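You operate a simulated robot arm through the tools that you are given. There is no shell and no other tool. Be economical: measure what you need, move in short steps, check, and stop when the job is done.

Carry out the task below with a simulated robot arm. There is one attempt and no reset: what you move stays moved.

TASK
Brush the grit off the grease packer, then pack the blue bearing till grease shows all round.
Fine: green brush put back; packer arm over the bearing to pump, aside after; none spilt; it stays in the cup.
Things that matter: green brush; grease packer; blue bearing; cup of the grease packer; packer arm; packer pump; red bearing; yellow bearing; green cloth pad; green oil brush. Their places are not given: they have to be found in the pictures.

It is judged by the outcome, as a careful person would: the job done as asked, and still so three seconds after it is handed in. It fails if anything else is knocked over, pushed out of place, dropped, spilled or broken.

THE ROBOT
A 7-joint arm with a two-finger parallel gripper, fixed in place. Base frame: the origin is at the foot of the arm, x ahead of it, y to its left, z up; the work surface is at about z = 0. Lengths are in m, angles in rad, forces in N, time in s.
With the tool pointing down near the work surface it reaches from about 0.22 to 0.58 m from the base axis. Its first joint turns from -1.152 to 1.152 rad. Payload 2.5 kg.
Tool frame: the origin (TCP) lies between the finger pads and is the grasp point; the fingertips stand 0.023 m ahead of it; z points along the fingers, y is the line along which they close. The gripper opens to 0.094 m. The fingers are 0.038 m wide and 0.01 m thick; the gripper's body (0.054 by 0.096 m) begins 0.039 m behind the TCP.
Orientation is that of the tool frame in the base frame, as a unit quaternion [x, y, z, w]. With the fingers straight down and closing along the base's y, the tool's x points along the base's -x, its y along +y and its z along -z.

THE INTERFACE
- The arm moves only by the tool drive_tool. Its argument "steps" is a list that holds one entry, the list of rows, each a list of 7 numbers: the shift along the base's x, y, z in m, then the turn, a rotation vector about the base's x, y, z in rad, then the gripper command, from -1 (shut) to 1 (fully open), values between in proportion. In form: [[[tx, ty, tz, rx, ry, rz, grip], ...]]. A call has 1 to 12 rows; each row is the pose to reach, as a shift and turn from the pose commanded when the call began. A row lasts 0.2 s, in which the tool goes at most 0.05 m and 0.15 rad; a call with a longer step from one row to the next is refused whole, and so is a gripper value outside its range. A pose out of reach is approached as far as the arm can. The call stops where the force on the tool passes 50 N (or 10 N more than at its start, if that is more) or the arm is blocked; 0.2 s more then pass. The fingers move at their own pace (about 0.108 m/s each) and stop on an object; they squeeze with about 40 N. The grip force told is the motor's: it shows also when the fingers shut on nothing. Time passes only in rows, and 0.2 s behind the last, so rows that repeat a pose let the fingers close. It gives the time, the measured TCP pose, the force on the tool (base axes), the opening and the grip force at its end, in the units of the frame above (readings bear some noise).
- Cameras (640 x 400 px; columns grow to the right, rows downward): "scene" is fixed at [0.1001, -0.3975, 0.5479]; the picture's right is [0.94, -0.35, 0.00], its down [-0.19, -0.51, -0.84] and it looks along [0.29, 0.78, -0.55] (base axes); focal length 284 px, centre (320, 200). "wrist" rides on the gripper at [-0.039, 0, -0.044] in the tool frame; the picture's right is [0.00, -1.00, 0.00], its down [0.97, 0.00, -0.24] and it looks along [0.24, 0.00, 0.97] (tool axes); focal length 218 px, centre (320, 200).
- capture(camera): a new picture of that camera. No time passes.
- probe_pixels(camera, pixels): there is no depth. For up to 12 entries [column, row, z] of the newest picture of that camera ("zoom" is the newest enlarged one), the place [x, y] in the base frame at which the ray of that pixel passes the height z, good to about 0.002 m. No time passes.
- inspect(camera, box): a new picture of the part [left, top, right, bottom] of that camera's present view, enlarged. No time passes.
- job_done(): hands the job in; it is judged then, once.

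Work in short steps. Measure before you move; look again where a grasp or a placing could have gone wrong, and mend it. You have 80 turns and 34 pictures in all, those below and enlarged ones among them. Open the gripper and draw the arm clear of the work before you hand the job in, unless the task says otherwise; then end with one line.

The tools are called as a command line: name --argument value ..., lists and objects as JSON in quotes. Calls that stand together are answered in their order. drive_tool: Moves the arm, as the interface text tells. Its arguments: {"type":"object","properties":{"steps":{"type":"array","items":{"type":"array","items":{"type":"array","items":{"type":"number"}}}}},"required":["steps"]} The other tools are called the same way: capture (camera) takes a picture; probe_pixels (camera, pixels) gives the place at which the rays of pixels pass given heights; inspect (camera, box) takes an enlarged picture of a part of a camera's view; job_done () hands the job in.

At the start:

```text
time: 0.0
tcp_pos: [0.4202, 0.1032, 0.4108]
ee_rot: [0.0, 1.0, 0.0, 0.0]
force: [-0.8, -1.2, 0.1]
opening: 0.094
grip_force: 0.1
```

scene: 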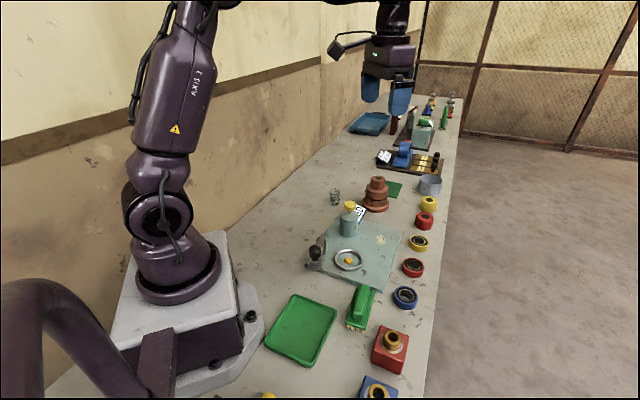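
wrist: 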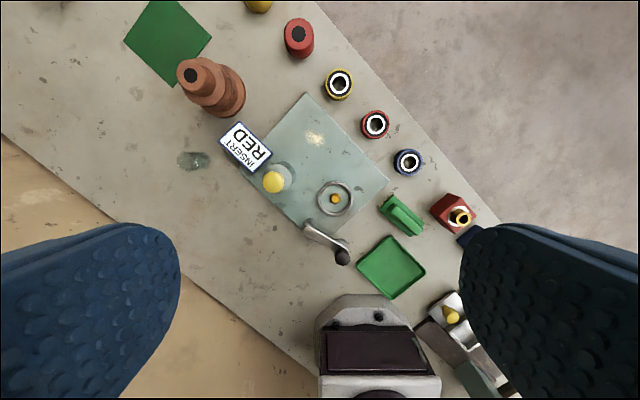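

The packer is the grey-blue plate around scene (355,255), with cup, yellow-topped pump and a lever; the green brush is near (360,308). I'll look closer.

inspect --camera "scene" --box '[260, 170, 460, 340]'

inspect --camera "wrist" --box '[220, 80, 480, 300]'

```text
2.35 times, centred on (360, 255) of scene
```

zoom: 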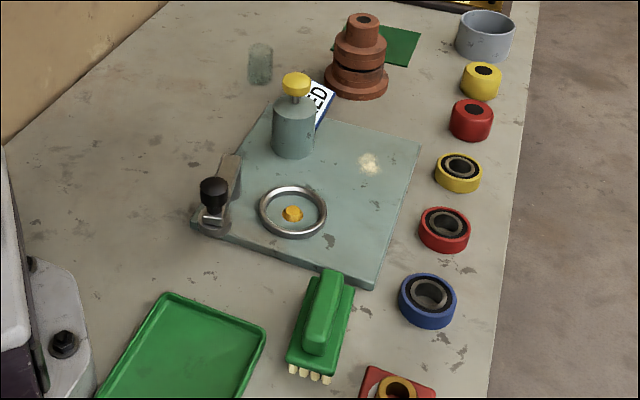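

```text
1.82 times, centred on (350, 190) of wrist
```

zoom: 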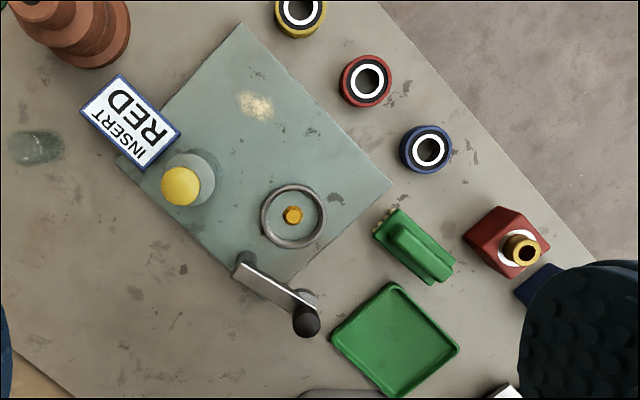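

probe_pixels --camera "zoom" --pixels '[[256, 106, 0.015], [293, 215, 0.02], [427, 150, 0.025], [180, 186, 0.09], [245, 262, 0.03], [303, 300, 0.03], [305, 320, 0.06], [410, 247, 0.04], [395, 340, 0.01], [241, 25, 0.01], [390, 184, 0.01], [367, 80, 0.025]]'

inspect --camera "scene" --box '[300, 195, 380, 275]'

inspect --camera "scene" --box '[320, 270, 400, 340]'

```text
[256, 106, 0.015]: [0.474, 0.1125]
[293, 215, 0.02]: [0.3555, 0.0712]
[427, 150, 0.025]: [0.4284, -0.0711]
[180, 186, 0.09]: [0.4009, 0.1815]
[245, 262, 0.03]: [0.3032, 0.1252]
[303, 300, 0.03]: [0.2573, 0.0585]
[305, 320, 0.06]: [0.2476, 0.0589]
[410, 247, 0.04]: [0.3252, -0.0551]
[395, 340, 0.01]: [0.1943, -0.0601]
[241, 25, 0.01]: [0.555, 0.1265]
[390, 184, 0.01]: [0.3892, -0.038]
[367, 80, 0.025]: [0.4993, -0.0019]
```

```text
5.00 times, centred on (340, 235) of scene
```

zoom: 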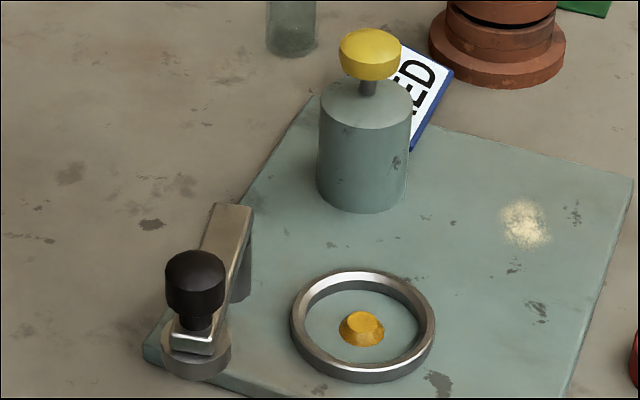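

```text
5.71 times, centred on (360, 305) of scene
```

zoom: 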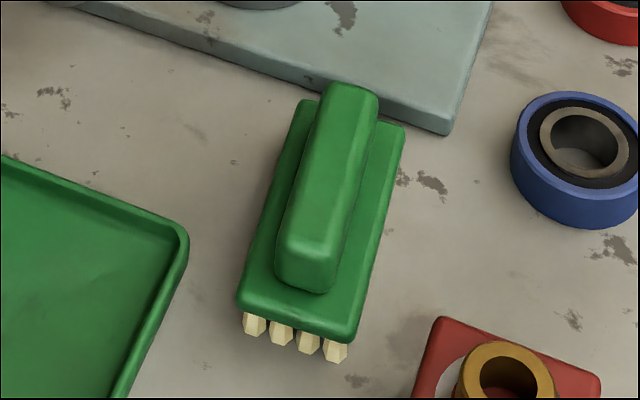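

Now I triangulate heights with the scene camera: knob at (315,251), pump button, brush handle, and so on.

probe_pixels --camera "scene" --pixels '[[315, 248, 0.05], [315, 248, 0.08], [350, 205, 0.07], [350, 205, 0.1], [361, 299, 0.03], [361, 299, 0.06], [348, 260, 0.01], [348, 260, 0.03], [405, 297, 0.02], [405, 297, 0.03], [381, 240, 0.01], [381, 240, 0.02]]'

drive_tool --steps '[[[-0.03, -0.04, -0.03, 0, 0, 0, 1], [-0.05, -0.08, -0.06, 0, 0, 0, 1], [-0.06, -0.12, -0.09, 0, 0, 0, 1], [-0.06, -0.155, -0.12, 0, 0, 0, 1], [-0.06, -0.155, -0.15, 0, 0, 0, 1], [-0.06, -0.155, -0.18, 0, 0, 0, 1]]]'

capture --camera "wrist"

```text
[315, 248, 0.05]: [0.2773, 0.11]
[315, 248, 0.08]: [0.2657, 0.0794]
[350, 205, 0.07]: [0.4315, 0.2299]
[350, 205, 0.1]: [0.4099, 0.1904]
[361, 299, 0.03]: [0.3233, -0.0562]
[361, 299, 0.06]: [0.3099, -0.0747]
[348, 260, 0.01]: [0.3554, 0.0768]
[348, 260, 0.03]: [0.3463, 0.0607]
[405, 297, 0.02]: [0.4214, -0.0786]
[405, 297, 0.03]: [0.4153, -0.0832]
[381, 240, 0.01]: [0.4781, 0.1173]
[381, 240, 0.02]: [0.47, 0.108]
```

```text
refused: row 1 steps farther than a row can; nothing moved
```

```text
27 pictures are left
```

wrist: 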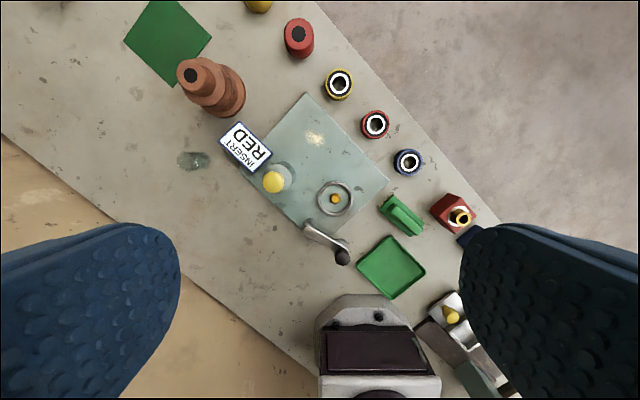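

drive_tool --steps '[[[-0.01, -0.03, -0.03, 0, 0, 0, 1], [-0.02, -0.06, -0.06, 0, 0, 0, 1], [-0.03, -0.09, -0.09, 0, 0, 0, 1], [-0.04, -0.12, -0.12, 0, 0, 0, 1], [-0.05, -0.15, -0.15, 0, 0, 0, 1], [-0.06, -0.155, -0.19, 0, 0, 0, 1], [-0.06, -0.155, -0.2, 0, 0, 0, 1]]]'

capture --camera "wrist"

```text
time: 1.6
tcp_pos: [0.3609, -0.0523, 0.2096]
ee_rot: [0.0, 1.0, 0.0, 0.001]
force: [-0.8, -0.3, 0.5]
opening: 0.0939
grip_force: 0.1
```

```text
26 pictures are left
```

wrist: 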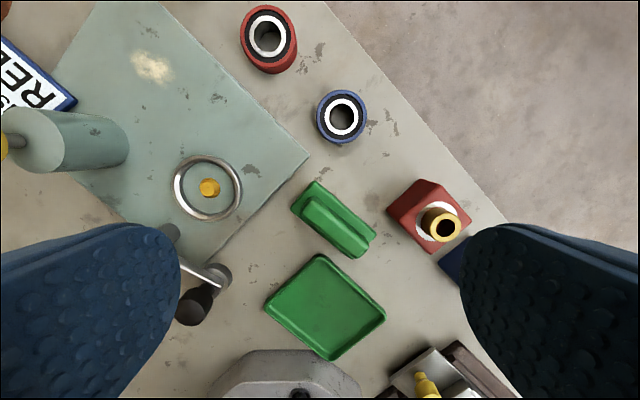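

The brush handle top runs from about (310,198) to (366,245); I measure it, plus the cup and the bearing.

probe_pixels --camera "wrist" --pixels '[[309, 200, 0.04], [364, 245, 0.04], [337, 222, 0.03], [337, 222, 0.05], [209, 187, 0.02], [342, 117, 0.02], [342, 117, 0.03], [152, 66, 0.012], [299, 208, 0.02], [352, 256, 0.02], [182, 186, 0.02], [237, 186, 0.02]]'

inspect --camera "wrist" --box '[260, 160, 400, 270]'

```text
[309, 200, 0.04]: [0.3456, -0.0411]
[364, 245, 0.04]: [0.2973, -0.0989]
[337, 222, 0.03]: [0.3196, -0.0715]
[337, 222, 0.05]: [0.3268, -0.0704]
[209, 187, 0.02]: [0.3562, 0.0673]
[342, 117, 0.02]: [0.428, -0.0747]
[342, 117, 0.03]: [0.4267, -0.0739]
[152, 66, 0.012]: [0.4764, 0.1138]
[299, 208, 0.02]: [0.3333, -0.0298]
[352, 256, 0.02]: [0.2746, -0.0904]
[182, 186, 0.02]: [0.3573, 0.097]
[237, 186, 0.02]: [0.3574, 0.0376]
```

```text
3.64 times, centred on (330, 215) of wrist
```

zoom: 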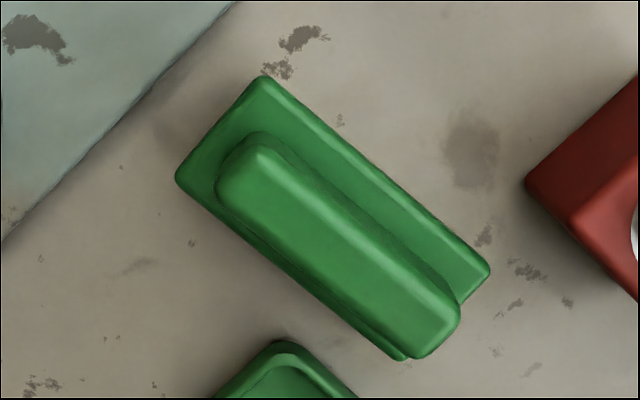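

probe_pixels --camera "wrist" --pixels '[[314.9, 181.5, 0.02], [314.9, 181.5, 0.04], [361.6, 248, 0.04], [361.6, 248, 0.06], [311, 203, 0.04], [311, 203, 0.06], [281, 209, 0.02], [281, 209, 0.04]]'

probe_pixels --camera "scene" --pixels '[[374.5, 292, 0.02], [374.5, 292, 0.04], [358, 314, 0.04], [358, 314, 0.06], [365, 286, 0.04], [365, 286, 0.06]]'

```text
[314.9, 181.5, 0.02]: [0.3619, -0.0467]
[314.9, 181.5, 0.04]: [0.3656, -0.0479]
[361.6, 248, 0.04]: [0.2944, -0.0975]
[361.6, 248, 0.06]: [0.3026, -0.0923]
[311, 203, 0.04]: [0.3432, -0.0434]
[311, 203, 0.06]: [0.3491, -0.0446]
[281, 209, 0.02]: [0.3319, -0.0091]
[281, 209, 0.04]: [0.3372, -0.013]
```

```text
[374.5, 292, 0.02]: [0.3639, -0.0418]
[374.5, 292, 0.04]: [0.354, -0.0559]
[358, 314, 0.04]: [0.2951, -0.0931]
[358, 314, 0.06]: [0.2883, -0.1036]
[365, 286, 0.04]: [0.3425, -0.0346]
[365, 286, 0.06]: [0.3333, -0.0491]
```

Body top ≈ 0.025, handle top ≈ 0.043, centre ≈ (0.320,-0.070), long axis at 50° to x. I turn by +0.87 rad and hover above.

drive_tool --steps '[[[-0.007, -0.003, -0.01, 0, 0, 0.145, 0.5], [-0.014, -0.006, -0.02, 0, 0, 0.29, 0.1], [-0.021, -0.009, -0.04, 0, 0, 0.435, 0], [-0.028, -0.012, -0.06, 0, 0, 0.58, 0], [-0.035, -0.015, -0.08, 0, 0, 0.725, 0], [-0.041, -0.018, -0.1, 0, 0, 0.87, 0], [-0.041, -0.018, -0.11, 0, 0, 0.87, 0], [-0.041, -0.018, -0.11, 0, 0, 0.87, 0]]]'

capture --camera "wrist"

```text
time: 3.4
tcp_pos: [0.3195, -0.0691, 0.0998]
ee_rot: [-0.423, 0.906, 0.0, -0.001]
force: [-0.2, -0.3, -0.5]
opening: 0.0471
grip_force: 0.0
```

```text
24 pictures are left
```

wrist: 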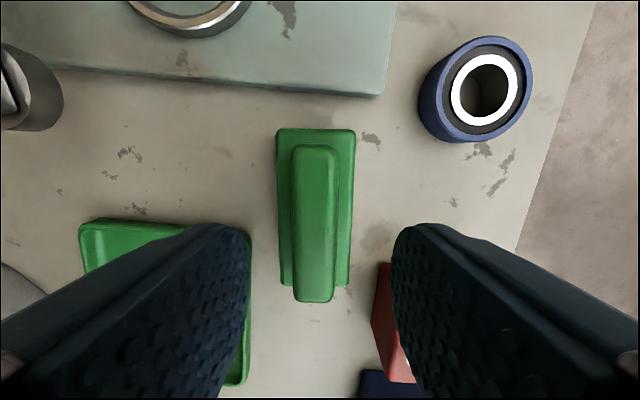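

drive_tool --steps '[[[-0.001, 0.001, 0, 0, 0, 0, -0.25], [-0.001, 0.001, -0.02, 0, 0, 0, -0.25], [-0.001, 0.001, -0.035, 0, 0, 0, -0.25], [-0.001, 0.001, -0.045, 0, 0, 0, -0.25], [-0.001, 0.001, -0.049, 0, 0, 0, -0.25], [-0.001, 0.001, -0.049, 0, 0, 0, -0.25]]]'

```text
time: 4.8
tcp_pos: [0.317, -0.0704, 0.0499]
ee_rot: [-0.422, 0.906, 0.0, 0.0]
force: [-0.6, -0.2, 0.8]
opening: 0.0352
grip_force: 0.1
```

No contact. I close on the handle and lift slightly.

drive_tool --steps '[[[0, 0, 0, 0, 0, 0, -1], [0, 0, 0, 0, 0, 0, -1], [0, 0, 0, 0, 0, 0, -1], [0, 0, 0.02, 0, 0, 0, -1], [0, 0, 0.05, 0, 0, 0, -1], [0, 0, 0.08, 0, 0, 0, -1]]]'

capture --camera "wrist"

```text
time: 6.2
tcp_pos: [0.3187, -0.0702, 0.1341]
ee_rot: [-0.422, 0.907, -0.001, -0.001]
force: [0.0, -0.1, -0.5]
opening: 0.0213
grip_force: 40.2
```

```text
23 pictures are left
```

wrist: 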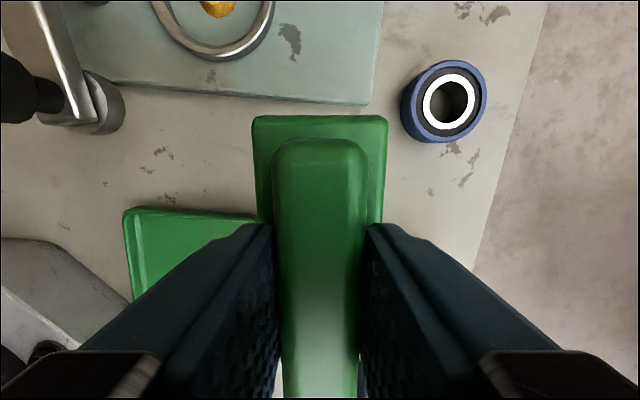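

Brush is held (opening 21 mm). The grit is at ≈ (0.476,0.115); I carry the brush over it at height and then down near the plate.

drive_tool --steps '[[[0.026, 0.031, 0, 0, 0, 0, -1], [0.052, 0.062, 0, 0, 0, 0, -1], [0.078, 0.093, 0, 0, 0, 0, -1], [0.104, 0.124, 0, 0, 0, 0, -1], [0.131, 0.155, 0, 0, 0, 0, -1], [0.157, 0.184, 0, 0, 0, 0, -1], [0.157, 0.184, -0.03, 0, 0, 0, -1], [0.157, 0.184, -0.055, 0, 0, 0, -1]]]'

inspect --camera "scene" --box '[310, 170, 450, 290]'

```text
time: 8.0
tcp_pos: [0.4755, 0.1154, 0.0776]
ee_rot: [-0.422, 0.907, 0.001, -0.001]
force: [0.0, -0.1, -0.3]
opening: 0.0215
grip_force: 39.8
```

```text
3.33 times, centred on (380, 230) of scene
```

zoom: 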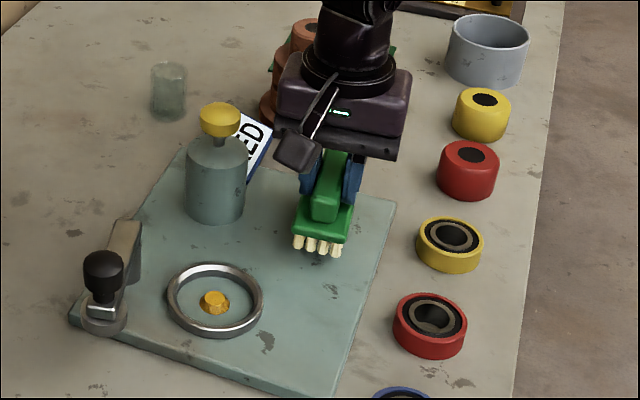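

drive_tool --steps '[[[0, 0, -0.01, 0, 0, 0, -1], [0, 0, -0.014, 0, 0, 0, -1], [0, 0, -0.017, 0, 0, 0, -1], [0, 0, -0.017, 0, 0, 0, -1]]]'

```text
time: 9.0
tcp_pos: [0.4778, 0.1154, 0.0637]
ee_rot: [-0.421, 0.907, 0.0, 0.005]
force: [-6.3, 1.9, 35.0]
opening: 0.0217
grip_force: 39.8
```

Contact with 35 N; I ease up a bit and stroke outward and back.

drive_tool --steps '[[[0, 0, 0.0022, 0, 0, 0, -1], [-0.008, 0.008, 0.0022, 0, 0, 0, -1], [0.006, -0.006, 0.0022, 0, 0, 0, -1], [0.02, -0.02, 0.0022, 0, 0, 0, -1], [0.03, -0.03, 0.0022, 0, 0, 0, -1], [0.016, -0.016, 0.0022, 0, 0, 0, -1], [0.0, 0.0, 0.0022, 0, 0, 0, -1], [-0.01, 0.01, 0.0022, 0, 0, 0, -1], [0.006, -0.006, 0.0022, 0, 0, 0, -1], [0.02, -0.02, 0.0022, 0, 0, 0, -1], [0.033, -0.033, 0.0022, 0, 0, 0, -1]]]'

inspect --camera "scene" --box '[310, 170, 450, 290]'

```text
time: 11.4
tcp_pos: [0.5093, 0.0809, 0.0623]
ee_rot: [-0.421, 0.907, 0.001, 0.001]
force: [-6.0, 5.8, 25.0]
opening: 0.0215
grip_force: 40.1
```

```text
3.33 times, centred on (380, 230) of scene
```

zoom: 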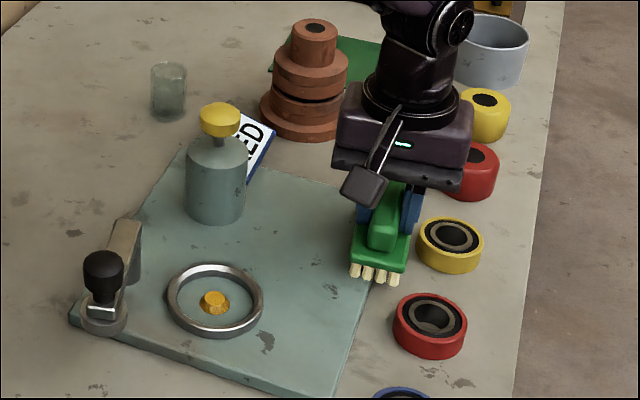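

The plate where the grit was looks clean. I lift and go back toward the brush's place.

drive_tool --steps '[[[0, 0, 0.03, 0, 0, 0, -1], [0, 0, 0.07, 0, 0, 0, -1], [-0.025, -0.02, 0.07, 0, 0, 0, -1], [-0.057, -0.045, 0.07, 0, 0, 0, -1], [-0.09, -0.07, 0.07, 0, 0, 0, -1], [-0.123, -0.095, 0.07, 0, 0, 0, -1], [-0.156, -0.122, 0.07, 0, 0, 0, -1], [-0.191, -0.151, 0.07, 0, 0, 0, -1], [-0.191, -0.151, 0.07, 0, 0, 0, -1]]]'

inspect --camera "scene" --box '[290, 190, 450, 350]'

```text
time: 13.4
tcp_pos: [0.317, -0.0706, 0.132]
ee_rot: [-0.421, 0.907, 0.0, 0.001]
force: [1.1, -1.0, -0.5]
opening: 0.0217
grip_force: 39.9
```

```text
2.50 times, centred on (370, 270) of scene
```

zoom: 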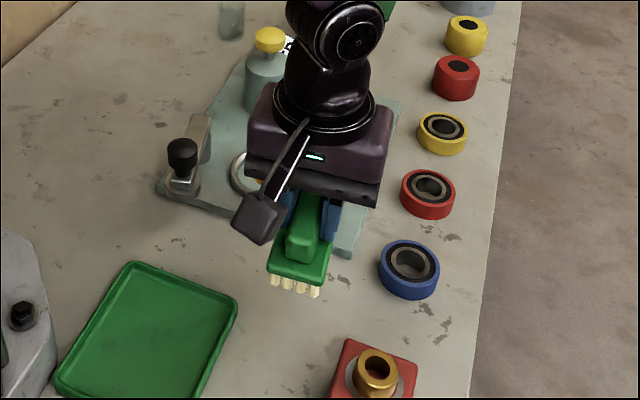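

drive_tool --steps '[[[0.001, 0.0005, -0.03, 0, 0, 0, -1], [0.001, 0.0005, -0.06, 0, 0, 0, -1], [0.001, 0.0005, -0.075, 0, 0, 0, -1], [0.001, 0.0005, -0.08, 0, 0, 0, -1], [0.001, 0.0005, -0.0815, 0, 0, 0, -1], [0.001, 0.0005, -0.0815, 0, 0, 0, -1]]]'

```text
time: 14.8
tcp_pos: [0.3176, -0.068, 0.0493]
ee_rot: [-0.422, 0.906, 0.0, 0.0]
force: [0.8, -1.0, -1.5]
opening: 0.0212
grip_force: 40.0
```

drive_tool --steps '[[[0, 0, -0.001, 0, 0, 0, -1], [0, 0, -0.002, 0, 0, 0, -1]]]'

```text
time: 15.4
tcp_pos: [0.3186, -0.0701, 0.0487]
ee_rot: [-0.422, 0.907, 0.0, 0.0]
force: [-7.4, -0.7, 17.7]
opening: 0.0214
grip_force: 40.1
```

Contact (18 N). I release and rise, then look at the plate and the bearing.

drive_tool --steps '[[[0, 0, 0.001, 0, 0, 0, -0.25], [0, 0, 0.001, 0, 0, 0, -0.25], [0, 0, 0.02, 0, 0, 0, -0.25], [0, 0, 0.06, 0, 0, 0, 0], [0, 0, 0.1, 0, 0, 0, 0.2], [0.03, 0, 0.14, 0, 0, 0, 0.4], [0.07, 0.01, 0.16, 0, 0, 0, 0.4], [0.07, 0.01, 0.16, 0, 0, 0, 0.4]]]'

capture --camera "wrist"

inspect --camera "scene" --box '[290, 190, 450, 350]'

```text
time: 17.2
tcp_pos: [0.3874, -0.059, 0.2087]
ee_rot: [-0.421, 0.907, 0.0, -0.001]
force: [0.3, -0.2, 0.1]
opening: 0.0657
grip_force: 0.1
```

```text
19 pictures are left
```

wrist: 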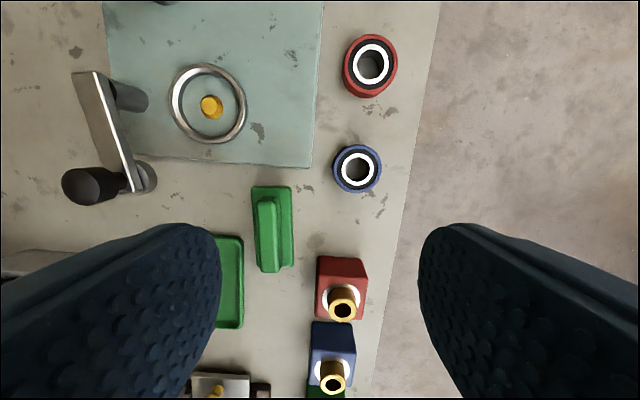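

```text
2.50 times, centred on (370, 270) of scene
```

zoom: 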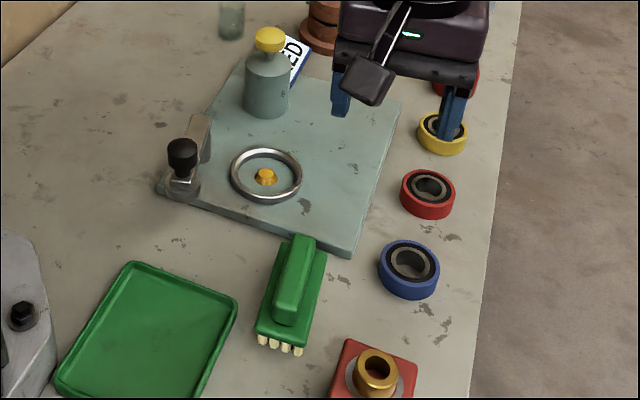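

Grit gone and the brush is standing where it was. Now I measure the blue bearing (357,167 in wrist; (409,264) in zoom) and cup.

probe_pixels --camera "wrist" --pixels '[[358, 167, 0.02], [358, 167, 0.03], [334, 167, 0.02], [382, 167, 0.02], [357, 191, 0.01], [210, 106, 0.02], [210, 106, 0.03], [171, 103, 0.02], [247, 104, 0.02], [209, 64, 0.02], [208, 144, 0.02]]'

probe_pixels --camera "zoom" --pixels '[[411, 262, 0.02], [411, 262, 0.03], [411, 240, 0.02], [411, 240, 0.03], [411, 300, 0.0], [265, 176, 0.02], [265, 176, 0.03], [232, 174, 0.02], [302, 176, 0.02], [265, 178, 0.013]]'

inspect --camera "wrist" --box '[150, 40, 410, 210]'

```text
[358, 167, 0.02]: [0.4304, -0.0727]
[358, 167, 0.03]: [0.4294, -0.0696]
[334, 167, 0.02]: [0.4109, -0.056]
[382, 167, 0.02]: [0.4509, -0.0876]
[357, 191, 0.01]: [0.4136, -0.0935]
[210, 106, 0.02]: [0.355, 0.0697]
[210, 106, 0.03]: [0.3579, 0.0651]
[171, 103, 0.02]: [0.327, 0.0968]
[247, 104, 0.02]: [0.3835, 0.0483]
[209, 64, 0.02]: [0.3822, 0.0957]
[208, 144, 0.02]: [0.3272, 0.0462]
```

```text
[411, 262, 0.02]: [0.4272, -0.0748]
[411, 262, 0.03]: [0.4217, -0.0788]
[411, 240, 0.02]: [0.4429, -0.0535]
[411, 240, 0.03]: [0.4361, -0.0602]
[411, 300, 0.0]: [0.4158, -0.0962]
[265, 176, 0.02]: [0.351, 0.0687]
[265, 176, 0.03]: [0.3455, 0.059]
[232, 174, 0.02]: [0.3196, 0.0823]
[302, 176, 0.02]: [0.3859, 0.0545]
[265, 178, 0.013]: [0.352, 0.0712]
```

```text
2.35 times, centred on (280, 125) of wrist
```

zoom: 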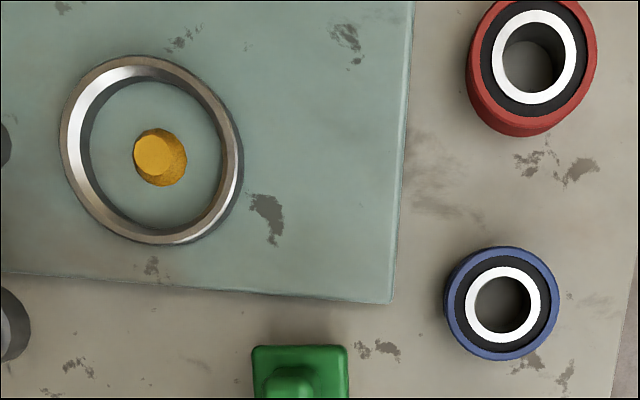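

drive_tool --steps '[[[0.02, -0.007, -0.03, 0, 0, 0, 0.5], [0.042, -0.0145, -0.06, 0, 0, 0, 0.5], [0.042, -0.0145, -0.09, 0, 0, 0, 0.5], [0.042, -0.0145, -0.11, 0, 0, 0, 0.5], [0.042, -0.0145, -0.11, 0, 0, 0, 0.5]]]'

capture --camera "wrist"

```text
time: 18.4
tcp_pos: [0.431, -0.0736, 0.1002]
ee_rot: [-0.421, 0.907, 0.0, 0.0]
force: [0.4, 0.4, 0.2]
opening: 0.0705
grip_force: 0.0
```

```text
16 pictures are left
```

wrist: 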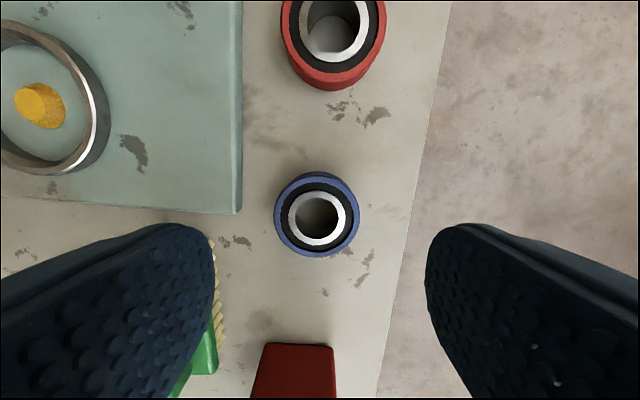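

probe_pixels --camera "wrist" --pixels '[[316, 216, 0.02], [316, 216, 0.025], [274, 213, 0.02], [361, 213, 0.02], [317, 177, 0.02], [317, 256, 0.02]]'

```text
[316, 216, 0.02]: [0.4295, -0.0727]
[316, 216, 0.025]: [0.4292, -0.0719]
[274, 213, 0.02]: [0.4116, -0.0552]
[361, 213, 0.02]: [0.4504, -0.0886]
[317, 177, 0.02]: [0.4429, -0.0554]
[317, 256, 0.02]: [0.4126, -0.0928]
```

The bearing is centred under the TCP; I descend to z≈0.036 and close.

drive_tool --steps '[[[-0.001, 0, -0.03, 0, 0, 0, 0.5], [-0.001, 0, -0.05, 0, 0, 0, 0.5], [-0.001, 0, -0.064, 0, 0, 0, 0.5], [-0.001, 0, -0.064, 0, 0, 0, -1], [-0.001, 0, -0.064, 0, 0, 0, -1], [-0.001, 0, -0.064, 0, 0, 0, -1], [-0.001, 0, -0.05, 0, 0, 0, -1], [-0.001, 0, -0.02, 0, 0, 0, -1], [-0.001, 0, 0.0, 0, 0, 0, -1]]]'

inspect --camera "scene" --box '[340, 200, 480, 320]'

```text
time: 20.4
tcp_pos: [0.4298, -0.0727, 0.0997]
ee_rot: [-0.422, 0.906, 0.001, 0.0]
force: [-0.3, 0.2, -2.1]
opening: 0.0506
grip_force: 40.2
```

```text
3.33 times, centred on (410, 260) of scene
```

zoom: 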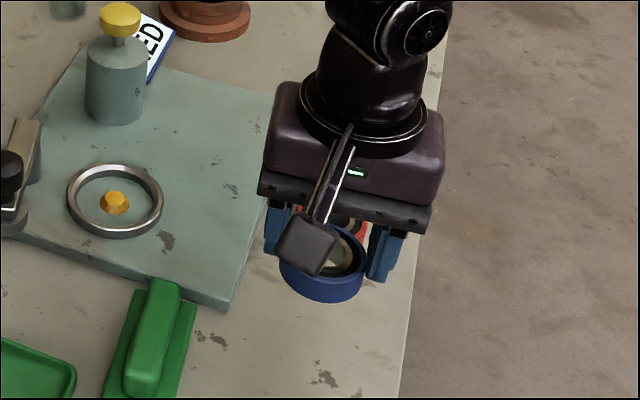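

Held (50.6 mm). I carry it over the cup at ≈ (0.3555,0.070), staying high, and look.

drive_tool --steps '[[[-0.01, 0.02, 0.01, 0, 0, 0, -1], [-0.025, 0.05, 0.01, 0, 0, 0, -1], [-0.042, 0.08, 0.01, 0, 0, 0, -1], [-0.058, 0.11, 0.01, 0, 0, 0, -1], [-0.0743, 0.1427, 0.01, 0, 0, 0, -1], [-0.0743, 0.1427, -0.01, 0, 0, 0, -1], [-0.0743, 0.1427, -0.025, 0, 0, 0, -1], [-0.0743, 0.1427, -0.025, 0, 0, 0, -1]]]'

capture --camera "wrist"

inspect --camera "scene" --box '[290, 190, 420, 300]'

```text
time: 22.2
tcp_pos: [0.3553, 0.0688, 0.0724]
ee_rot: [-0.422, 0.907, 0.0, 0.0]
force: [0.2, 0.4, -1.8]
opening: 0.0505
grip_force: 40.2
```

```text
14 pictures are left
```

wrist: 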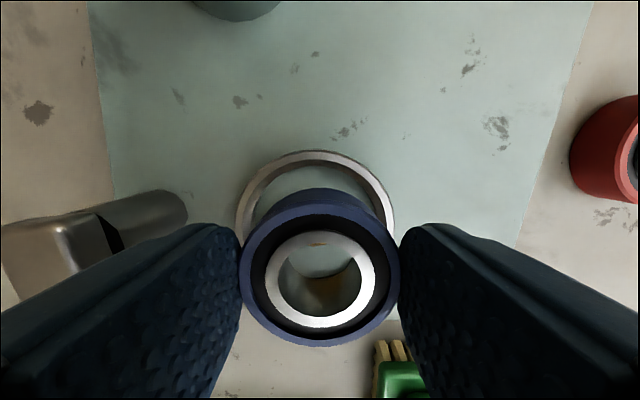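

```text
3.64 times, centred on (355, 245) of scene
```

zoom: 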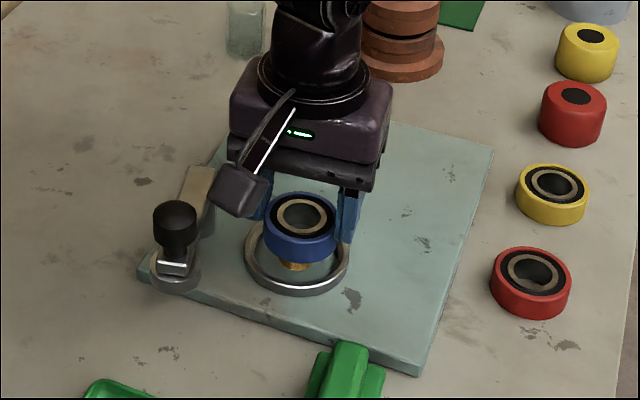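

probe_pixels --camera "wrist" --pixels '[[316, 150, 0.022], [236, 215, 0.022], [395, 215, 0.022], [316, 166, 0.022], [316, 150, 0.026], [236, 215, 0.026], [395, 215, 0.026], [322, 188, 0.035], [320, 285, 0.06]]'

probe_pixels --camera "zoom" --pixels '[[243, 252, 0.022], [350, 252, 0.022], [296, 252, 0.022], [302, 216, 0.056]]'

```text
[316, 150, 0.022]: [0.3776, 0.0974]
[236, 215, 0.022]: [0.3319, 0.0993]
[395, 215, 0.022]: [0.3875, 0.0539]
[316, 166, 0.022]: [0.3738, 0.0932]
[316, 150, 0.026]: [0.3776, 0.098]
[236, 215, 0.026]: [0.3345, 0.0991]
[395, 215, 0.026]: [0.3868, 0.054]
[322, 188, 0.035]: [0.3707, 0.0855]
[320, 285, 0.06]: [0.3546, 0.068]
```

```text
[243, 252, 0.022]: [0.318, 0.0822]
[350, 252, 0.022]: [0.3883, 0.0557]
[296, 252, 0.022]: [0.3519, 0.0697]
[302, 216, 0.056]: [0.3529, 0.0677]
```

Cup centre ≈ (0.353–0.354, 0.069), bearing is about 1 mm off; I correct and lower gently.

drive_tool --steps '[[[-0.0012, 0.0012, 0, 0, 0, 0, -1], [-0.0012, 0.0012, -0.01, 0, 0, 0, -1], [-0.0012, 0.0012, -0.016, 0, 0, 0, -1], [-0.0012, 0.0012, -0.02, 0, 0, 0, -1], [-0.0012, 0.0012, -0.022, 0, 0, 0, -1]]]'

```text
time: 23.4
tcp_pos: [0.3535, 0.0702, 0.0505]
ee_rot: [-0.422, 0.907, 0.0, 0.001]
force: [0.7, 0.3, -1.6]
opening: 0.0508
grip_force: 40.1
```

drive_tool --steps '[[[0, 0, -0.001, 0, 0, 0, -1], [0, 0, -0.002, 0, 0, 0, -1], [0, 0, -0.003, 0, 0, 0, -1]]]'

inspect --camera "scene" --box '[310, 220, 390, 280]'

```text
time: 24.2
tcp_pos: [0.3535, 0.0703, 0.049]
ee_rot: [-0.422, 0.907, 0.001, 0.0]
force: [-9.0, -4.2, 31.8]
opening: 0.0506
grip_force: 40.2
```

```text
6.67 times, centred on (350, 250) of scene
```

zoom: 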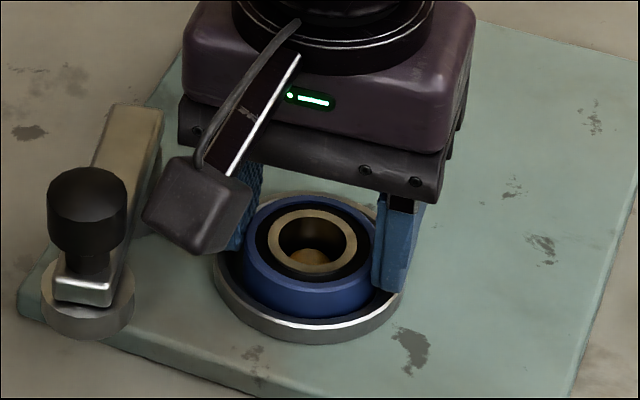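

Bearing is seated in the cup. I release and rise to look at the packer arm.

drive_tool --steps '[[[0, 0, 0.003, 0, 0, 0, -0.02], [0, 0, 0.003, 0, 0, 0, 0.3], [0, 0, 0.003, 0, 0, 0, 0.4], [0, 0, 0.04, 0, 0, 0, 0.4], [0, 0, 0.08, 0, 0, 0, 0.4], [0, 0, 0.12, 0, 0, 0, 0.4], [-0.02, -0.01, 0.15, 0, 0, 0, 0.4], [-0.03, -0.02, 0.17, 0, 0, 0, 0.4], [-0.03, -0.02, 0.17, 0, 0, 0, 0.4]]]'

capture --camera "wrist"

inspect --camera "scene" --box '[290, 195, 390, 275]'

```text
time: 26.2
tcp_pos: [0.3238, 0.0511, 0.2188]
ee_rot: [-0.422, 0.907, 0.0, 0.0]
force: [0.2, 0.1, 0.5]
opening: 0.0656
grip_force: 0.1
```

```text
11 pictures are left
```

wrist: 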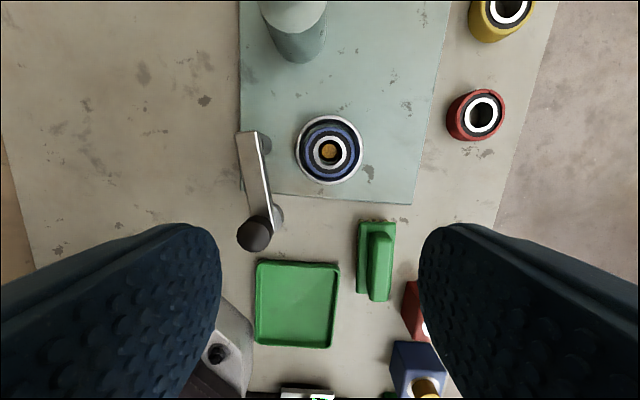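

```text
5.00 times, centred on (340, 235) of scene
```

zoom: 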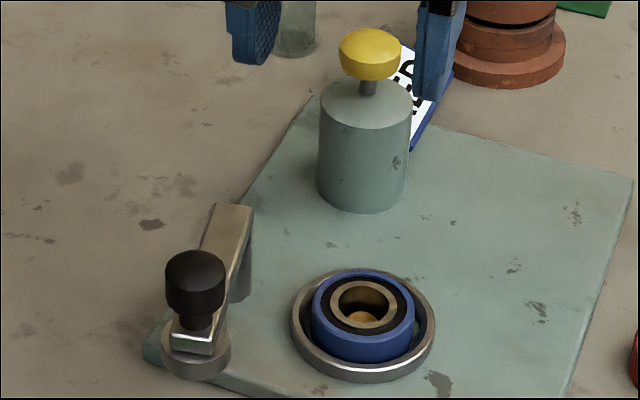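

probe_pixels --camera "wrist" --pixels '[[253, 237, 0.07], [253, 237, 0.09], [253, 237, 0.1], [247, 137, 0.05], [247, 137, 0.06], [267, 226, 0.05], [267, 226, 0.06], [277, 214, 0.035], [264, 148, 0.013], [330, 151, 0.035], [330, 149, 0.022]]'

probe_pixels --camera "zoom" --pixels '[[195, 268, 0.07], [195, 268, 0.09], [195, 268, 0.1], [230, 212, 0.05], [230, 212, 0.06], [230, 212, 0.07], [195, 335, 0.05], [195, 335, 0.06], [195, 360, 0.035], [362, 312, 0.035], [240, 292, 0.013]]'

```text
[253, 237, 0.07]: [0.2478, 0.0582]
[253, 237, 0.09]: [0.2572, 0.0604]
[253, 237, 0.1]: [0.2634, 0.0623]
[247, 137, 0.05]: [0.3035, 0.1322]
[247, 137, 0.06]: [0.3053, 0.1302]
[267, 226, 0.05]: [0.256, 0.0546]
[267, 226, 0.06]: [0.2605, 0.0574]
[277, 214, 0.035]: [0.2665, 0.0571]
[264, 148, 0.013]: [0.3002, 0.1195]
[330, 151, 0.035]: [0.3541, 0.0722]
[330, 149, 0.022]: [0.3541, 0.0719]
```

```text
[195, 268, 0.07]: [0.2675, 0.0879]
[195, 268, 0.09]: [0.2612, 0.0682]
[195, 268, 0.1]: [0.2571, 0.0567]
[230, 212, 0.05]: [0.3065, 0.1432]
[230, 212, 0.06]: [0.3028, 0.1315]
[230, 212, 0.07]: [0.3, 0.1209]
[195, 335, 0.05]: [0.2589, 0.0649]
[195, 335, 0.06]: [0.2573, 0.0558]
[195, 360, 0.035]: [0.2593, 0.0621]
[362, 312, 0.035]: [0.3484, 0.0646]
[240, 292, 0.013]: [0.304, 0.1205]
```

Arm pivot ≈ (0.301,0.122), knob ≈ (0.2605,0.0615) with top z≈0.097, radius 0.073 – equal to pivot-to-cup distance. I turn back 0.7 rad and go above the knob.

drive_tool --steps '[[[-0.012, 0.002, 0, 0, 0, -0.14, 0.1], [-0.024, 0.004, 0, 0, 0, -0.28, 0.1], [-0.036, 0.006, -0.01, 0, 0, -0.42, 0.1], [-0.048, 0.008, -0.03, 0, 0, -0.56, 0.1], [-0.0633, 0.0104, -0.05, 0, 0, -0.7, 0.1], [-0.0633, 0.0104, -0.08, 0, 0, -0.7, 0.1], [-0.0633, 0.0104, -0.08, 0, 0, -0.7, 0.1]]]'

capture --camera "wrist"

```text
time: 27.8
tcp_pos: [0.2603, 0.0612, 0.1392]
ee_rot: [-0.085, 0.996, 0.0, 0.0]
force: [-0.8, 0.3, -0.3]
opening: 0.0518
grip_force: 0.0
```

```text
9 pictures are left
```

wrist: 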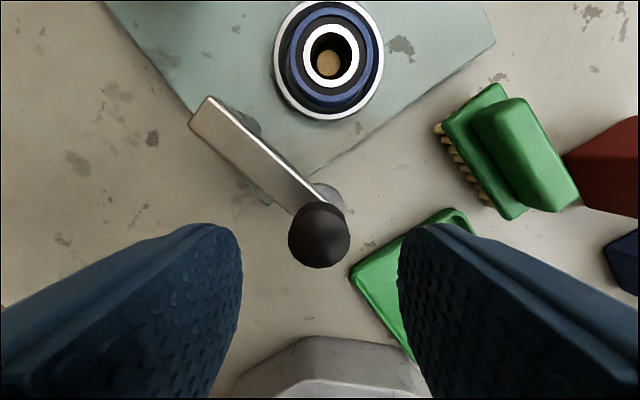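

probe_pixels --camera "wrist" --pixels '[[319, 236, 0.085], [319, 236, 0.095], [214, 115, 0.06], [307, 198, 0.06], [328, 55, 0.035]]'

```text
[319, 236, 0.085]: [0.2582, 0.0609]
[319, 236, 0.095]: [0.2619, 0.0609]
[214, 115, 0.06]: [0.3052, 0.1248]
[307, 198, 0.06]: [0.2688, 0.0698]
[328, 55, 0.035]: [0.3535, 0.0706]
```

Knob is centred. I descend to z≈0.088 and close on it.

drive_tool --steps '[[[0, 0, -0.02, 0, 0, 0, 0.1], [0, 0, -0.04, 0, 0, 0, 0.1], [0, 0, -0.05, 0, 0, 0, 0.1], [0, 0, -0.05, 0, 0, 0, -1], [0, 0, -0.05, 0, 0, 0, -1], [0, 0, -0.05, 0, 0, 0, -1]]]'

```text
time: 29.2
tcp_pos: [0.2613, 0.0602, 0.0881]
ee_rot: [-0.085, 0.996, 0.0, 0.0]
force: [3.3, 0.0, -9.6]
opening: 0.0267
grip_force: 44.6
```

Gripped (26.7 mm). I start the swing about the pivot (counter-clockwise, 80° in all), first part only.

drive_tool --steps '[[[0.0088, -0.0053, 0, 0, 0, 0.141, -1], [0.0183, -0.0093, 0, 0, 0, 0.282, -1], [0.028, -0.0118, 0, 0, 0, 0.423, -1]]]'

```text
time: 30.0
tcp_pos: [0.2886, 0.0499, 0.0889]
ee_rot: [-0.293, 0.956, 0.001, 0.001]
force: [7.1, 5.0, -20.4]
opening: 0.0271
grip_force: 44.9
```

drive_tool --steps '[[[0.0102, -0.0012, -0.001, 0, 0, 0.141, -1], [0.0204, -0.001, -0.001, 0, 0, 0.282, -1], [0.0305, 0.0007, -0.001, 0, 0, 0.423, -1], [0.0403, 0.0038, -0.001, 0, 0, 0.564, -1]]]'

inspect --camera "scene" --box '[290, 195, 390, 275]'

```text
time: 31.0
tcp_pos: [0.3302, 0.055, 0.0878]
ee_rot: [-0.549, 0.836, 0.001, 0.001]
force: [-2.6, 13.0, 31.5]
opening: 0.0268
grip_force: 45.1
```

```text
5.00 times, centred on (340, 235) of scene
```

zoom: 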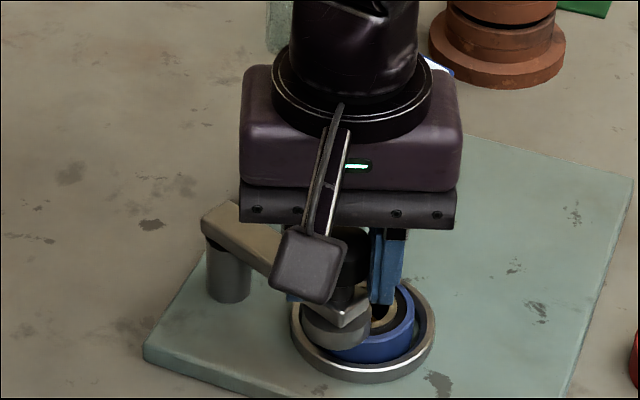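

drive_tool --steps '[[[0, 0.001, 0.001, 0, 0, 0, -1], [0.0091, 0.0054, 0.001, 0, 0, 0.141, -1], [0.0176, 0.0111, 0.001, 0, 0, 0.282, -1], [0.0253, 0.0176, 0.001, 0, 0, 0.423, -1]]]'

```text
time: 32.0
tcp_pos: [0.3532, 0.0701, 0.0884]
ee_rot: [0.711, -0.703, -0.001, 0.001]
force: [0.0, -1.4, -3.4]
opening: 0.0273
grip_force: 44.6
```

Knob is over the cup centre. I release, rise and go toward the pump, then look.

drive_tool --steps '[[[0, 0, 0, 0, 0, 0, 0.1], [0, 0, 0, 0, 0, 0, 0.1], [0, 0, 0.03, 0, 0, 0, 0.1], [0, 0, 0.07, 0, 0, 0, -0.4], [0, 0, 0.1, 0, 0, 0, -1], [0.02, 0.04, 0.1, 0, 0, 0, -1], [0.035, 0.075, 0.1, 0, 0, 0, -1], [0.04, 0.09, 0.1, 0, 0, 0, -1], [0.04, 0.09, 0.1, 0, 0, 0, -1]]]'

capture --camera "wrist"

inspect --camera "scene" --box '[290, 180, 410, 280]'

```text
time: 34.0
tcp_pos: [0.3945, 0.1604, 0.1897]
ee_rot: [0.71, -0.704, -0.001, 0.0]
force: [0.3, -0.4, -0.5]
opening: 0.0002
grip_force: 40.3
```

```text
7 pictures are left
```

wrist: 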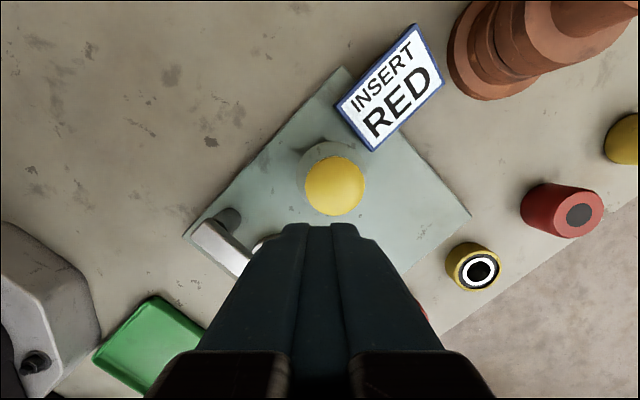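

```text
4.00 times, centred on (350, 230) of scene
```

zoom: 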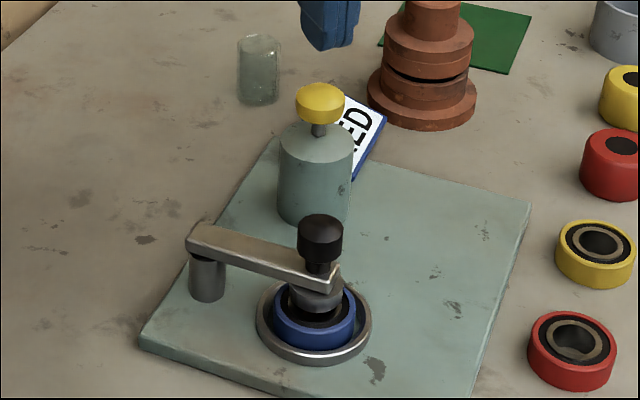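

Arm is over the bearing. Now the pump button (336,184 wrist; (319,98) zoom).

probe_pixels --camera "wrist" --pixels '[[336, 184, 0.095], [336, 184, 0.105], [336, 184, 0.115]]'

probe_pixels --camera "zoom" --pixels '[[319, 98, 0.095], [319, 98, 0.105], [319, 98, 0.115]]'

```text
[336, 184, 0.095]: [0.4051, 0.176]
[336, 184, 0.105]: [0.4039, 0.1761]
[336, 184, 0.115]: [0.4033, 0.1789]
```

```text
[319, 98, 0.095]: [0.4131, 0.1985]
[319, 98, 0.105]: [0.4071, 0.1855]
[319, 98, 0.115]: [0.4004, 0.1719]
```

drive_tool --steps '[[[0.0085, 0.0176, 0, 0, 0, 0, -1], [0.0085, 0.0176, -0.03, 0, 0, 0, -1], [0.0085, 0.0176, -0.047, 0, 0, 0, -1], [0.0085, 0.0176, -0.053, 0, 0, 0, -1], [0.0085, 0.0176, -0.058, 0, 0, 0, -1], [0.0085, 0.0176, -0.062, 0, 0, 0, -1]]]'

```text
time: 35.4
tcp_pos: [0.4029, 0.1772, 0.1261]
ee_rot: [0.711, -0.703, 0.0, 0.0]
force: [0.0, -1.6, 4.0]
opening: 0.0
grip_force: 40.2
```

drive_tool --steps '[[[0, 0, -0.003, 0, 0, 0, -1], [0, 0, -0.006, 0, 0, 0, -1], [0, 0, -0.009, 0, 0, 0, -1], [0, 0, -0.011, 0, 0, 0, -1]]]'

```text
time: 36.1
tcp_pos: [0.404, 0.1777, 0.1232]
ee_rot: [0.711, -0.704, 0.002, -0.001]
force: [-6.9, -3.1, 28.7]
opening: 0.0
grip_force: 39.7
stopped in row 3: the force on the tool passed its limit (the readings are from after the stop); the commanded pose is now the measured one
```

Bottomed out at z≈0.123: one full stroke. I let the button rise and look at the bearing.

drive_tool --steps '[[[0, 0, 0.01, 0, 0, 0, -1], [0, 0, 0.025, 0, 0, 0, -1], [0, 0, 0.025, 0, 0, 0, -1]]]'

inspect --camera "scene" --box '[310, 190, 390, 280]'

```text
time: 36.9
tcp_pos: [0.4044, 0.1781, 0.1445]
ee_rot: [0.71, -0.704, 0.001, 0.001]
force: [0.2, -0.3, 0.3]
opening: 0.0001
grip_force: 39.7
```

```text
4.44 times, centred on (350, 235) of scene
```

zoom: 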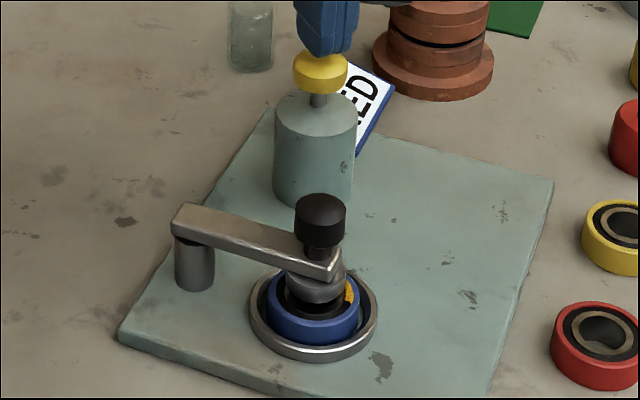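

Grease shows on part of the ring (right side). I pump once more and check.

drive_tool --steps '[[[0, 0, -0.012, 0, 0, 0, -1], [0, 0, -0.018, 0, 0, 0, -1], [0, 0, -0.022, 0, 0, 0, -1], [0, 0, -0.0235, 0, 0, 0, -1], [0, 0, -0.01, 0, 0, 0, -1], [0, 0, 0, 0, 0, 0, -1], [0, 0, 0, 0, 0, 0, -1]]]'

inspect --camera "scene" --box '[325, 230, 375, 275]'

```text
time: 38.5
tcp_pos: [0.4031, 0.1785, 0.1473]
ee_rot: [0.711, -0.704, 0.001, 0.0]
force: [-0.5, -0.3, -0.8]
opening: 0.0002
grip_force: 40.5
```

```text
8.89 times, centred on (350, 252) of scene
```

zoom: 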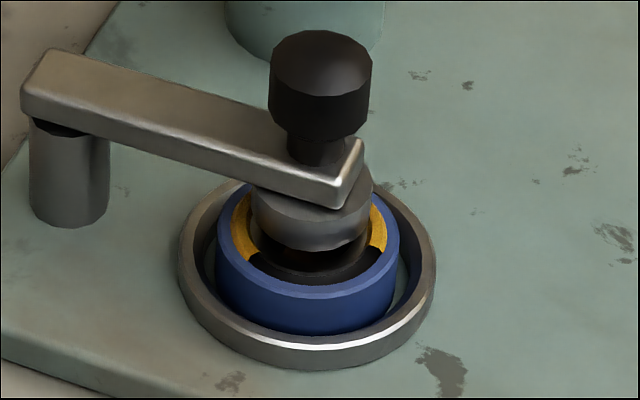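

Grease now rounds about two thirds; the front third is open. One more stroke.

drive_tool --steps '[[[0, 0, -0.012, 0, 0, 0, -1], [0, 0, -0.018, 0, 0, 0, -1], [0, 0, -0.022, 0, 0, 0, -1], [0, 0, -0.0235, 0, 0, 0, -1], [0, 0, -0.01, 0, 0, 0, -1], [0, 0, 0, 0, 0, 0, -1], [0, 0, 0, 0, 0, 0, -1]]]'

inspect --camera "scene" --box '[325, 230, 375, 275]'

```text
time: 40.1
tcp_pos: [0.4034, 0.1774, 0.1481]
ee_rot: [0.711, -0.703, 0.001, 0.001]
force: [-0.7, -0.1, 0.7]
opening: 0.0001
grip_force: 39.7
```

```text
8.89 times, centred on (350, 252) of scene
```

zoom: 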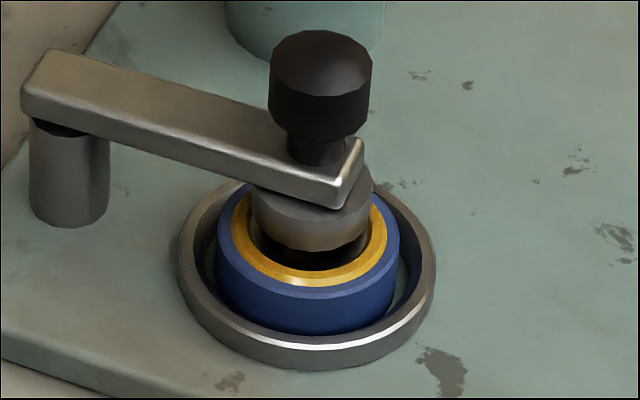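

Grease shows all round. Now I go back to the knob to swing the arm aside.

drive_tool --steps '[[[0, 0, 0.035, 0, 0, 0, -0.5], [-0.015, -0.035, 0.04, 0, 0, 0, 0.1], [-0.03, -0.07, 0.04, 0, 0, 0, 0.1], [-0.0502, -0.1075, 0.04, 0, 0, 0, 0.1], [-0.0502, -0.1075, 0.02, 0, 0, 0, 0.1], [-0.0502, -0.1075, 0.0, 0, 0, 0, 0.1], [-0.0502, -0.1075, 0.0, 0, 0, 0, 0.1]]]'

```text
time: 41.7
tcp_pos: [0.3548, 0.0682, 0.1457]
ee_rot: [0.711, -0.703, 0.001, 0.001]
force: [0.2, 0.3, -0.2]
opening: 0.0519
grip_force: 0.0
```

drive_tool --steps '[[[-0.0007, 0.0012, -0.02, 0, 0, 0, 0.1], [-0.0007, 0.0012, -0.04, 0, 0, 0, 0.1], [-0.0007, 0.0012, -0.057, 0, 0, 0, 0.1], [-0.0007, 0.0012, -0.057, 0, 0, 0, -1], [-0.0007, 0.0012, -0.057, 0, 0, 0, -1], [-0.0007, 0.0012, -0.057, 0, 0, 0, -1]]]'

```text
time: 43.1
tcp_pos: [0.3526, 0.0713, 0.0897]
ee_rot: [0.711, -0.704, 0.001, 0.0]
force: [5.0, 0.1, -4.7]
opening: 0.0272
grip_force: 45.0
```

Gripped. I swing back along the same arc, in two parts.

drive_tool --steps '[[[-0.0077, -0.0066, 0, 0, 0, -0.141, -1], [-0.0162, -0.012, 0, 0, 0, -0.282, -1], [-0.0253, -0.0162, 0, 0, 0, -0.423, -1], [-0.0351, -0.0193, 0, 0, 0, -0.564, -1], [-0.0452, -0.021, 0, 0, 0, -0.705, -1]]]'

```text
time: 44.3
tcp_pos: [0.306, 0.0502, 0.09]
ee_rot: [-0.423, 0.906, -0.001, 0.0]
force: [5.6, -13.3, -16.6]
opening: 0.0272
grip_force: 45.3
```

drive_tool --steps '[[[-0.0102, -0.001, -0.0005, 0, 0, -0.141, -1], [-0.0204, 0.0002, -0.0005, 0, 0, -0.282, -1], [-0.0301, 0.0027, -0.0005, 0, 0, -0.423, -1], [-0.0396, 0.0067, -0.0005, 0, 0, -0.564, -1], [-0.0484, 0.012, -0.0005, 0, 0, -0.705, -1]]]'

```text
time: 45.5
tcp_pos: [0.2593, 0.0622, 0.0902]
ee_rot: [-0.084, 0.996, -0.001, 0.001]
force: [0.4, -11.4, 27.9]
opening: 0.0271
grip_force: 45.4
```

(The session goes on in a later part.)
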